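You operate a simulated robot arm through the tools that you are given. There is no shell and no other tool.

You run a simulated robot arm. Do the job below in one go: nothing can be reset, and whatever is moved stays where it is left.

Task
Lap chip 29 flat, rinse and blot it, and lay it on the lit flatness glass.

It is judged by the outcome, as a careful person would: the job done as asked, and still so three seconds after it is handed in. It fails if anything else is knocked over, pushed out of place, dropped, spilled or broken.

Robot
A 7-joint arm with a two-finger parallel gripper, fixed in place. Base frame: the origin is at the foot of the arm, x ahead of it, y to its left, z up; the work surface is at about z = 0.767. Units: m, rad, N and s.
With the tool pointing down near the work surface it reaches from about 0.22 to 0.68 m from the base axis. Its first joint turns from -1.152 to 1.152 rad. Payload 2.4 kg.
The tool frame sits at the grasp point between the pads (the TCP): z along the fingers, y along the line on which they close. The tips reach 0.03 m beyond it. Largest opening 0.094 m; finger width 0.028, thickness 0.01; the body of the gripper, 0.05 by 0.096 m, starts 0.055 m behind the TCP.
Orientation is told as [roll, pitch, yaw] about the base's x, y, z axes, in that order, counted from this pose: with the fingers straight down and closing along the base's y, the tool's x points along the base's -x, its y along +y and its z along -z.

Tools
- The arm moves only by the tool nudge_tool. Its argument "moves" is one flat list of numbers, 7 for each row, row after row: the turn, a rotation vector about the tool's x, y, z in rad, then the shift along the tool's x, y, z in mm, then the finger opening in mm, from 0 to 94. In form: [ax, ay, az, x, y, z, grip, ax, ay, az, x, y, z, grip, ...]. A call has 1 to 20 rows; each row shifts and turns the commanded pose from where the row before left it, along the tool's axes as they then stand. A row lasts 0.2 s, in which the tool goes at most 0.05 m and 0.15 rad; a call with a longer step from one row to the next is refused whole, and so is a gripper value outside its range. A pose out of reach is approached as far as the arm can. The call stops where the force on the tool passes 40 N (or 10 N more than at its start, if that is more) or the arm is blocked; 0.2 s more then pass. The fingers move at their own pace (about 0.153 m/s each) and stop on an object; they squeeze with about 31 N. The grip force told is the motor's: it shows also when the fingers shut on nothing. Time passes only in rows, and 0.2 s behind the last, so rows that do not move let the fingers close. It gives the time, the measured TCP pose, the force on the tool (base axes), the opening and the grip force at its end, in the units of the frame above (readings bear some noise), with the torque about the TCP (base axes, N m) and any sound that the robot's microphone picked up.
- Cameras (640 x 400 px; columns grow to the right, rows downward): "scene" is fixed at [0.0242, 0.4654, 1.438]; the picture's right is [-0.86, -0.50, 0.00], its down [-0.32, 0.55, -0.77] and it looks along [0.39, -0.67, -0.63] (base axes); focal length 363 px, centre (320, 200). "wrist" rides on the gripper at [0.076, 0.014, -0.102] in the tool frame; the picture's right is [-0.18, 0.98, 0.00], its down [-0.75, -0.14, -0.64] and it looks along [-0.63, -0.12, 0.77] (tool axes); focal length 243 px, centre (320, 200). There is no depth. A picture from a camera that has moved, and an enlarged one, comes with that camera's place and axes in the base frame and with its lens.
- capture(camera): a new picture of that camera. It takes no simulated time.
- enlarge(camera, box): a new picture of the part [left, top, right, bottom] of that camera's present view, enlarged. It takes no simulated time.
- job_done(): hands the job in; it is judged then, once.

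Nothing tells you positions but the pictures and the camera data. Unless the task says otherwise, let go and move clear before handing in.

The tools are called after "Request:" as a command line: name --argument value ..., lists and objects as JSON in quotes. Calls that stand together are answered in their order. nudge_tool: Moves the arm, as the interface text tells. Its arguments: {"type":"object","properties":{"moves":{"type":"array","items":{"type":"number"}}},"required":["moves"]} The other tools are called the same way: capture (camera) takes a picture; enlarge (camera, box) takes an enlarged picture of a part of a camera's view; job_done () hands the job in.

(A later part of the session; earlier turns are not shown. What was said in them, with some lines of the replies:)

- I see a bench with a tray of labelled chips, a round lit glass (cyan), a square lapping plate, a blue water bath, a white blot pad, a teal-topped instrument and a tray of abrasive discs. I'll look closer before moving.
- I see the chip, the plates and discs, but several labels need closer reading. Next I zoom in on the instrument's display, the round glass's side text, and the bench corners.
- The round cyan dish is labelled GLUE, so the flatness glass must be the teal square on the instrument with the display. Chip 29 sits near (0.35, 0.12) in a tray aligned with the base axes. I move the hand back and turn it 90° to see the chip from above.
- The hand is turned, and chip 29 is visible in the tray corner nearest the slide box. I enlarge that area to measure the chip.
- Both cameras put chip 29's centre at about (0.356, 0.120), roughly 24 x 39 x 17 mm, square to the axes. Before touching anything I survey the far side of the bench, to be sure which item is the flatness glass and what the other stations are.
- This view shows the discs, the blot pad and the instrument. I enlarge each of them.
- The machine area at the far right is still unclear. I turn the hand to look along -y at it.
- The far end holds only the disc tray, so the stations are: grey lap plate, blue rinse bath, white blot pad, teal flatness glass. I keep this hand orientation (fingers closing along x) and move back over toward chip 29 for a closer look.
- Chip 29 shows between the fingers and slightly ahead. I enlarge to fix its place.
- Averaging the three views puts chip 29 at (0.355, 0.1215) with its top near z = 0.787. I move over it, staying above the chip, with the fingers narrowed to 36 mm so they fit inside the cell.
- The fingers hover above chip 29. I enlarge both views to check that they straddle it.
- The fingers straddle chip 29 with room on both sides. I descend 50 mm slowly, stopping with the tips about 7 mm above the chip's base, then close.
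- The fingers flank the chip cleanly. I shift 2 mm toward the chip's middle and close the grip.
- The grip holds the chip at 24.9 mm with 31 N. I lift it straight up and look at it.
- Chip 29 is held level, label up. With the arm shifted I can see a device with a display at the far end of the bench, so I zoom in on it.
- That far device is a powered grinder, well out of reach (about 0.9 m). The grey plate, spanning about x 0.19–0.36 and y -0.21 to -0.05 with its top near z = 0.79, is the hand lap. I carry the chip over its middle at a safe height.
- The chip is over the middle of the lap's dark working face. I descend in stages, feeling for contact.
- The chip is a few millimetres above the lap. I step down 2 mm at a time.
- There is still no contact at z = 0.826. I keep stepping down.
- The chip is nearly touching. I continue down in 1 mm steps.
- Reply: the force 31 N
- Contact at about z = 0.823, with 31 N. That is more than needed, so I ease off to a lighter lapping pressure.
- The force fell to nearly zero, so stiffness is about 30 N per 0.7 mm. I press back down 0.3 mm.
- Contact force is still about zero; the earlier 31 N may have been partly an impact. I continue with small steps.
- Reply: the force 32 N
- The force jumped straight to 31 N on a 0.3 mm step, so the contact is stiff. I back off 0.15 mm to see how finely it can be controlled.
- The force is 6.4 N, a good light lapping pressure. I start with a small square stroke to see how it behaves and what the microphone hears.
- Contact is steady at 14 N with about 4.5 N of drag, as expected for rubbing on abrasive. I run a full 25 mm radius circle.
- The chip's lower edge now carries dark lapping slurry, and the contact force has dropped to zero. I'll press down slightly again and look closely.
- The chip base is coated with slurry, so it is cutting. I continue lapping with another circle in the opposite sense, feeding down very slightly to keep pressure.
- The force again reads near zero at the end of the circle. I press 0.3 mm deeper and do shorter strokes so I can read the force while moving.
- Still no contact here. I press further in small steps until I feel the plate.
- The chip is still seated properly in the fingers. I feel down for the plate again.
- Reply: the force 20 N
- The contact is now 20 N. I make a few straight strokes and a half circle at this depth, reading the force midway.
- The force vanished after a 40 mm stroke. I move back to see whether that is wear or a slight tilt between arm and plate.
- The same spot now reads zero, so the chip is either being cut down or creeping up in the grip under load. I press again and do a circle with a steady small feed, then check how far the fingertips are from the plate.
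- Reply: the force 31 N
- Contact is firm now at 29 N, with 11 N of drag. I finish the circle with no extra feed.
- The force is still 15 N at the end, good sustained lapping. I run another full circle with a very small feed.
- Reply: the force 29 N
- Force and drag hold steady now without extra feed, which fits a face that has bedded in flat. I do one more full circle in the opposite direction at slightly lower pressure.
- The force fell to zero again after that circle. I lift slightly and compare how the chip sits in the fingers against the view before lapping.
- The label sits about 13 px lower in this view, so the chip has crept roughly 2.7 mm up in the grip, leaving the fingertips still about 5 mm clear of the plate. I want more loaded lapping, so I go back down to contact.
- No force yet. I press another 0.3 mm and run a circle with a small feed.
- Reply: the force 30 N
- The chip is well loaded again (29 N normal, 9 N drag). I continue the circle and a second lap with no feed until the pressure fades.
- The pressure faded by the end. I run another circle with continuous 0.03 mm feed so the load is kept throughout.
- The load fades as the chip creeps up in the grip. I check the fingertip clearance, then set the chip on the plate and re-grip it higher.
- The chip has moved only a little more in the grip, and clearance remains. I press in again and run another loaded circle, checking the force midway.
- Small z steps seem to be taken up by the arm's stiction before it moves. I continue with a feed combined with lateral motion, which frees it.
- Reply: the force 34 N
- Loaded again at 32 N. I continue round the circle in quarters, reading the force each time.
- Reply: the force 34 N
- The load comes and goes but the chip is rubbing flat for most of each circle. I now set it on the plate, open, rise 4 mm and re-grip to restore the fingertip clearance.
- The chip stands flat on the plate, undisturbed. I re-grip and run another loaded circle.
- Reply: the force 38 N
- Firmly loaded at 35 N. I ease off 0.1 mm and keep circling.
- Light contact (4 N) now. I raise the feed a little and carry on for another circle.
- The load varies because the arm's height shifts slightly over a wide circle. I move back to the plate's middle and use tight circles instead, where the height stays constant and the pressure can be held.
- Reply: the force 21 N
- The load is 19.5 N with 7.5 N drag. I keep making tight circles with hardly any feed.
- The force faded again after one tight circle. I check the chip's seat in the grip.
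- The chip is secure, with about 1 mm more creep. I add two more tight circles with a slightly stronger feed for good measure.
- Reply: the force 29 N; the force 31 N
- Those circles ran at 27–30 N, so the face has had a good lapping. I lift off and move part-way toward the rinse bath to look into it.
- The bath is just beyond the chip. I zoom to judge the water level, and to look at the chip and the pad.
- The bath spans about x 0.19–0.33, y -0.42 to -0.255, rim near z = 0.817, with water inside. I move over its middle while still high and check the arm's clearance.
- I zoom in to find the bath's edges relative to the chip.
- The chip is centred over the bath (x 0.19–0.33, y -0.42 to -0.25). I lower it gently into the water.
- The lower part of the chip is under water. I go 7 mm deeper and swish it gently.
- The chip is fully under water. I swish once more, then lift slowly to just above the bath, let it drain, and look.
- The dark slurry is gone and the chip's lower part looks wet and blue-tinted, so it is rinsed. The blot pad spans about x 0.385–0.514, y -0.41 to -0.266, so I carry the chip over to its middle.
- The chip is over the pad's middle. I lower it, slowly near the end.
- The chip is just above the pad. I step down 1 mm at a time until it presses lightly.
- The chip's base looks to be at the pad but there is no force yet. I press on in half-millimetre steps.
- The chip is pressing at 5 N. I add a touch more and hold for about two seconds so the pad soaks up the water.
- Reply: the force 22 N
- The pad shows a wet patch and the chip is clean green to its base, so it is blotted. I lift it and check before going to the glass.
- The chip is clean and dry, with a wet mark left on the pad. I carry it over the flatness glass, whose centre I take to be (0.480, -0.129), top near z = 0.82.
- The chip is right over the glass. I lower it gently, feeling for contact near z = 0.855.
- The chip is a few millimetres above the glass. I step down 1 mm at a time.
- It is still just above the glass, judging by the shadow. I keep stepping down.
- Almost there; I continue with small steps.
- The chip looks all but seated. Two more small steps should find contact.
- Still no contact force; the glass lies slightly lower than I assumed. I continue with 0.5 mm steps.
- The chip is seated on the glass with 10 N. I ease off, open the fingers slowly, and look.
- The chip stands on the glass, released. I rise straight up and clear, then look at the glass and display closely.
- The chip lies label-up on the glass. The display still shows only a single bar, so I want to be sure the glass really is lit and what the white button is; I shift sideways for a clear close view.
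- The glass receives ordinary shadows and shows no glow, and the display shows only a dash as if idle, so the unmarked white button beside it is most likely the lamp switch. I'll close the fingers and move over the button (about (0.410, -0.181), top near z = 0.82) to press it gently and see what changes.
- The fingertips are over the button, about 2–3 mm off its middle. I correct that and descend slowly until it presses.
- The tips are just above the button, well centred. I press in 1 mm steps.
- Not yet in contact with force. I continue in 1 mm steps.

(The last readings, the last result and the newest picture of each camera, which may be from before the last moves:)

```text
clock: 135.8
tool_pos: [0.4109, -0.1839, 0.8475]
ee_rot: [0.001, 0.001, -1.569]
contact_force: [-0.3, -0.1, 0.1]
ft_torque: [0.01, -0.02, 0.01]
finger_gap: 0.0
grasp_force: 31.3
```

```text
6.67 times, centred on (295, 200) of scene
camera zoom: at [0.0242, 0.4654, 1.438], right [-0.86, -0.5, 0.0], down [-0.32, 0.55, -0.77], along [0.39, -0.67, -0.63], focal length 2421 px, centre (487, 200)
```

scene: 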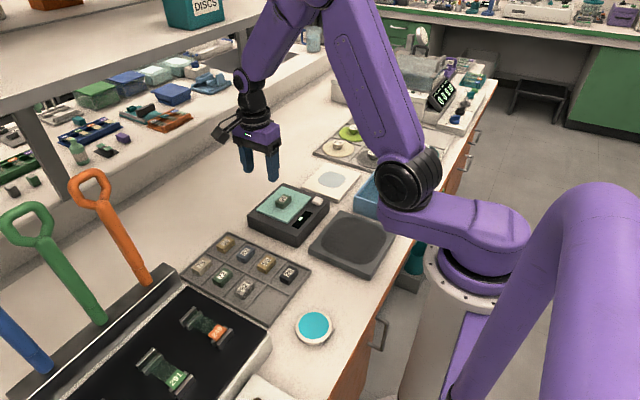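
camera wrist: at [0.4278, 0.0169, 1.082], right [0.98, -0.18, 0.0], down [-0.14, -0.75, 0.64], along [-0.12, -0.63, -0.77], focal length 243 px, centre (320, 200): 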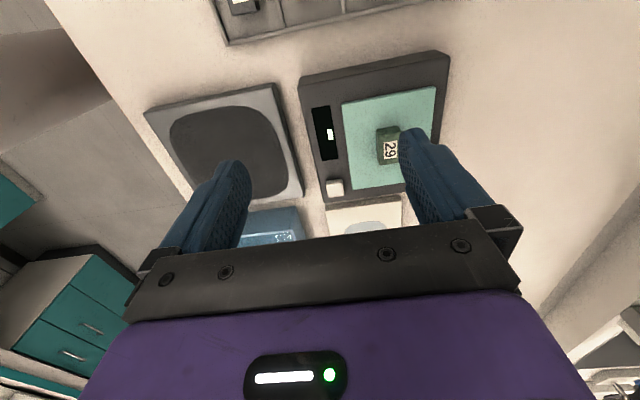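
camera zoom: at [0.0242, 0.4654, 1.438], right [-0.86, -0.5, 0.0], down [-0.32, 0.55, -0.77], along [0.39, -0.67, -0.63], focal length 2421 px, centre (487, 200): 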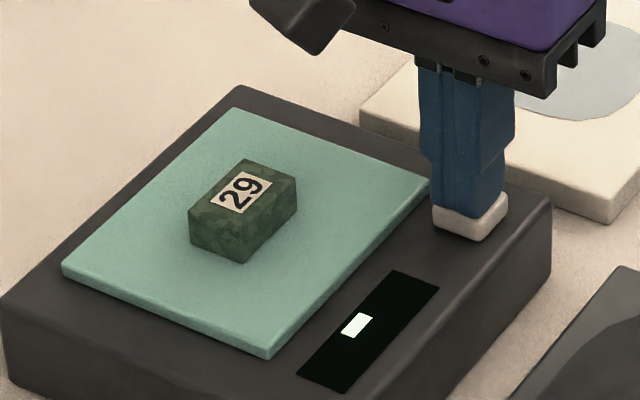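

Request:
nudge_tool --moves '[0, 0, 0, 0, 0, 1, 0, 0, 0, 0, 0, 0, 0, 0]'

Request:
enlarge --camera "scene" --box '[250, 170, 340, 230]'

```text
clock: 136.4
tool_pos: [0.4106, -0.1824, 0.8466]
ee_rot: [0.0, -0.001, -1.57]
contact_force: [-0.2, -1.0, -0.6]
ft_torque: [-0.02, 0.01, 0.0]
finger_gap: 0.0
grasp_force: 31.0
```

```text
6.67 times, centred on (295, 200) of scene
camera zoom: at [0.0242, 0.4654, 1.438], right [-0.86, -0.5, 0.0], down [-0.32, 0.55, -0.77], along [0.39, -0.67, -0.63], focal length 2421 px, centre (487, 200)
```

zoom: 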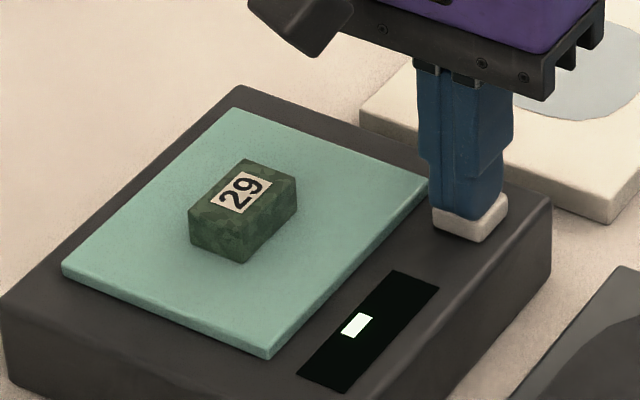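

The tips are touching or about to touch. I continue.

Request:
nudge_tool --moves '[0, 0, 0, 0, 0, 1, 0, 0, 0, 0, 0, 0, 0, 0]'

Request:
enlarge --camera "scene" --box '[290, 180, 340, 215]'

```text
clock: 137.0
tool_pos: [0.4112, -0.1828, 0.8452]
ee_rot: [0.0, 0.0, -1.573]
contact_force: [-1.5, 0.6, 1.5]
ft_torque: [0.03, 0.01, 0.02]
finger_gap: 0.0
grasp_force: 31.1
```

```text
11.43 times, centred on (315, 198) of scene
camera zoom: at [0.0242, 0.4654, 1.438], right [-0.86, -0.5, 0.0], down [-0.32, 0.55, -0.77], along [0.39, -0.67, -0.63], focal length 4150 px, centre (377, 229)
```

zoom: 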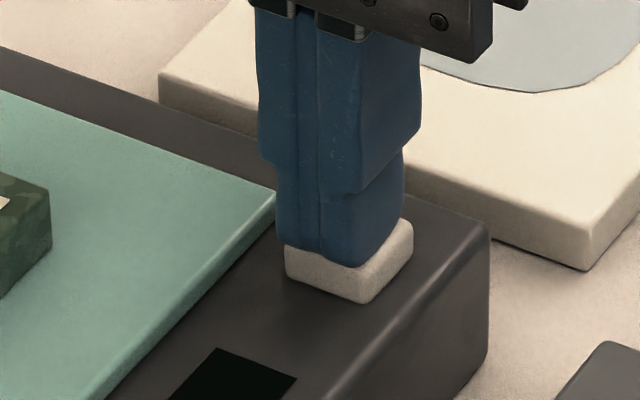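

The button has begun to go down with very little force, so it is a real push-button. I press another 1–2 mm, listening for a click.

Request:
nudge_tool --moves '[0, 0, 0, 0, 0, 1, 0, 0, 0, 0, 0, 0, 0, 0]'

Request:
enlarge --camera "scene" --box '[250, 170, 340, 230]'

```text
clock: 137.6
tool_pos: [0.4103, -0.1821, 0.844]
ee_rot: [0.002, -0.002, -1.572]
contact_force: [1.8, 0.4, 0.5]
ft_torque: [0.02, -0.02, -0.04]
finger_gap: 0.0002
grasp_force: 31.0
heard: click
```

```text
6.67 times, centred on (295, 200) of scene
camera zoom: at [0.0242, 0.4655, 1.438], right [-0.86, -0.5, 0.0], down [-0.32, 0.55, -0.77], along [0.39, -0.67, -0.63], focal length 2421 px, centre (487, 200)
```

zoom: 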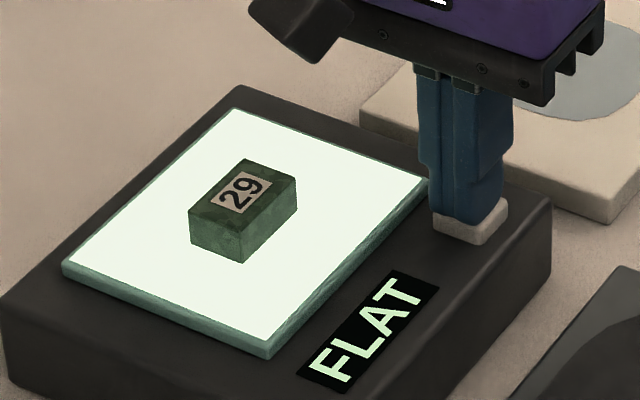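

A click: the glass lights up and the display reads FLAT, so the button was the lamp switch and the chip is flat. I lift off straight up and check that it stays lit.

Request:
nudge_tool --moves '[0, 0, 0, 0, 0, -3, 0, 0, 0, 0, 0, 0, -10, 0, 0, 0, 0, 0, 0, -30, 0, 0, 0, 0, 0, 0, -40, 0, 0, 0, 0, 0, 0, -40, 0, 0, 0, 0, 0, 0, 0, 0]'

Request:
enlarge --camera "scene" --box '[245, 170, 345, 240]'

Request:
capture --camera "scene"

```text
clock: 139.0
tool_pos: [0.4099, -0.1795, 0.9674]
ee_rot: [-0.001, -0.002, -1.571]
contact_force: [0.0, 0.0, 0.0]
ft_torque: [0.02, 0.06, -0.05]
finger_gap: 0.0
grasp_force: 31.4
```

```text
5.71 times, centred on (295, 205) of scene
camera zoom: at [0.0242, 0.4654, 1.438], right [-0.86, -0.5, 0.0], down [-0.32, 0.55, -0.77], along [0.39, -0.67, -0.63], focal length 2075 px, centre (463, 171)
```

zoom: 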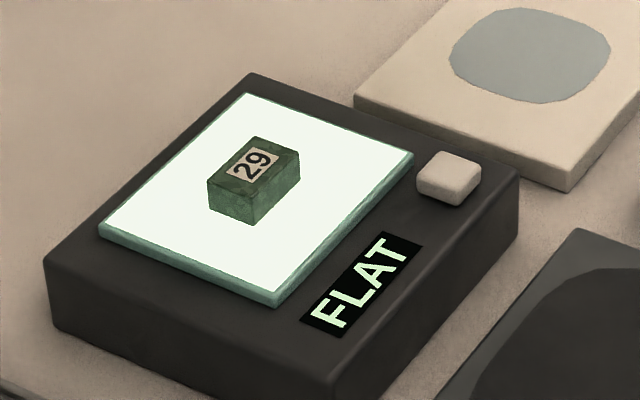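

```text
taken
```

scene: 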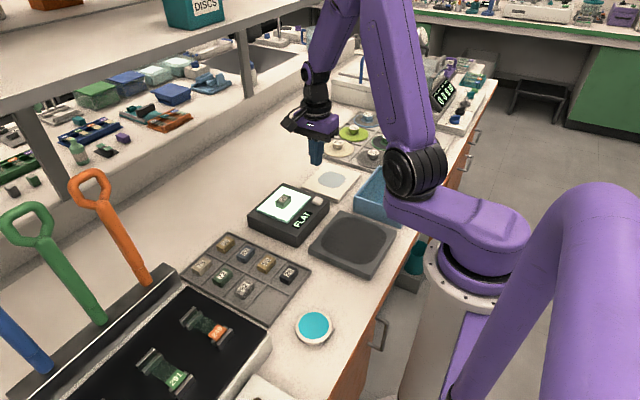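

The glass stays lit, the display reads FLAT, and everything else is in place. I move a little higher and wait a few seconds to confirm it holds.

Request:
nudge_tool --moves '[0, 0, 0, 0, 0, -40, 20, 0, 0, 0, 0, 0, -40, 40, 0, 0, 0, 0, 0, 0, 40, 0, 0, 0, 0, 0, 0, 40, 0, 0, 0, 0, 0, 0, 40, 0, 0, 0, 0, 0, 0, 40, 0, 0, 0, 0, 0, 0, 40, 0, 0, 0, 0, 0, 0, 40, 0, 0, 0, 0, 0, 0, 40, 0, 0, 0, 0, 0, 0, 40, 0, 0, 0, 0, 0, 0, 40, 0, 0, 0, 0, 0, 0, 40, 0, 0, 0, 0, 0, 0, 40, 0, 0, 0, 0, 0, 0, 40, 0, 0, 0, 0, 0, 0, 40, 0, 0, 0, 0, 0, 0, 40, 0, 0, 0, 0, 0, 0, 40]'

Request:
enlarge --camera "scene" --box '[180, 150, 420, 330]'

```text
clock: 142.6
tool_pos: [0.4101, -0.1836, 1.0438]
ee_rot: [0.0, 0.0, -1.57]
contact_force: [0.6, 0.1, -0.8]
ft_torque: [-0.02, 0.01, 0.05]
finger_gap: 0.0398
grasp_force: 0.1
```

```text
2.22 times, centred on (300, 240) of scene
camera zoom: at [0.0242, 0.4654, 1.438], right [-0.86, -0.5, 0.0], down [-0.32, 0.55, -0.77], along [0.39, -0.67, -0.63], focal length 807 px, centre (364, 111)
```

zoom: 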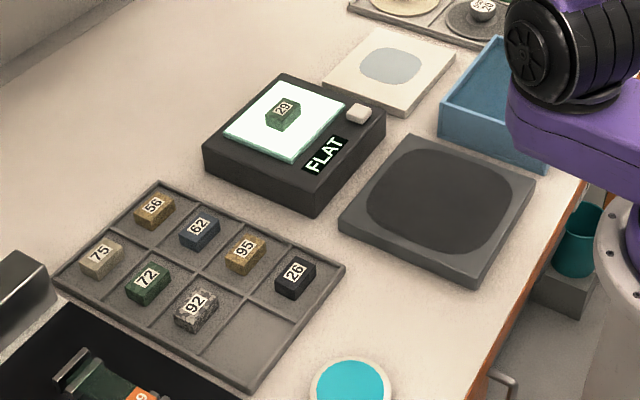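

Chip 29 lies clean and dry on the lit glass, and the display has read FLAT for several seconds. The other chips, the pad, the bath and the lap are undisturbed, and the arm is clear, so I hand the job in.

Request:
job_done

```text
The job is handed in.
```

Chip 29 is lapped, rinsed and blotted, and lies label-up on the lit flatness glass. The display reads FLAT, and it was still lit and reading FLAT about five seconds later, just before I handed the job in.

- **Lapping:** I rubbed the chip in circles on the grey lap plate, at roughly 10–35 N whenever it was loaded. It crept a few millimetres up in the grip as I pressed, so I set it down once and re-gripped it.
- **Rinse and blot:** I dipped it fully in the blue bath and swished it until the slurry was gone, then pressed it on the white pad. The pad shows a wet patch where it was blotted.
- **Glass:** The glass was not lit at first, and the display showed only a dash. I pressed the white button beside it; it clicked, the glass lit and the display read FLAT.

The final picture shows the other chips, the lap, the bath, the pad and the GLUE dish in place. The gripper is open and clear of the bench.
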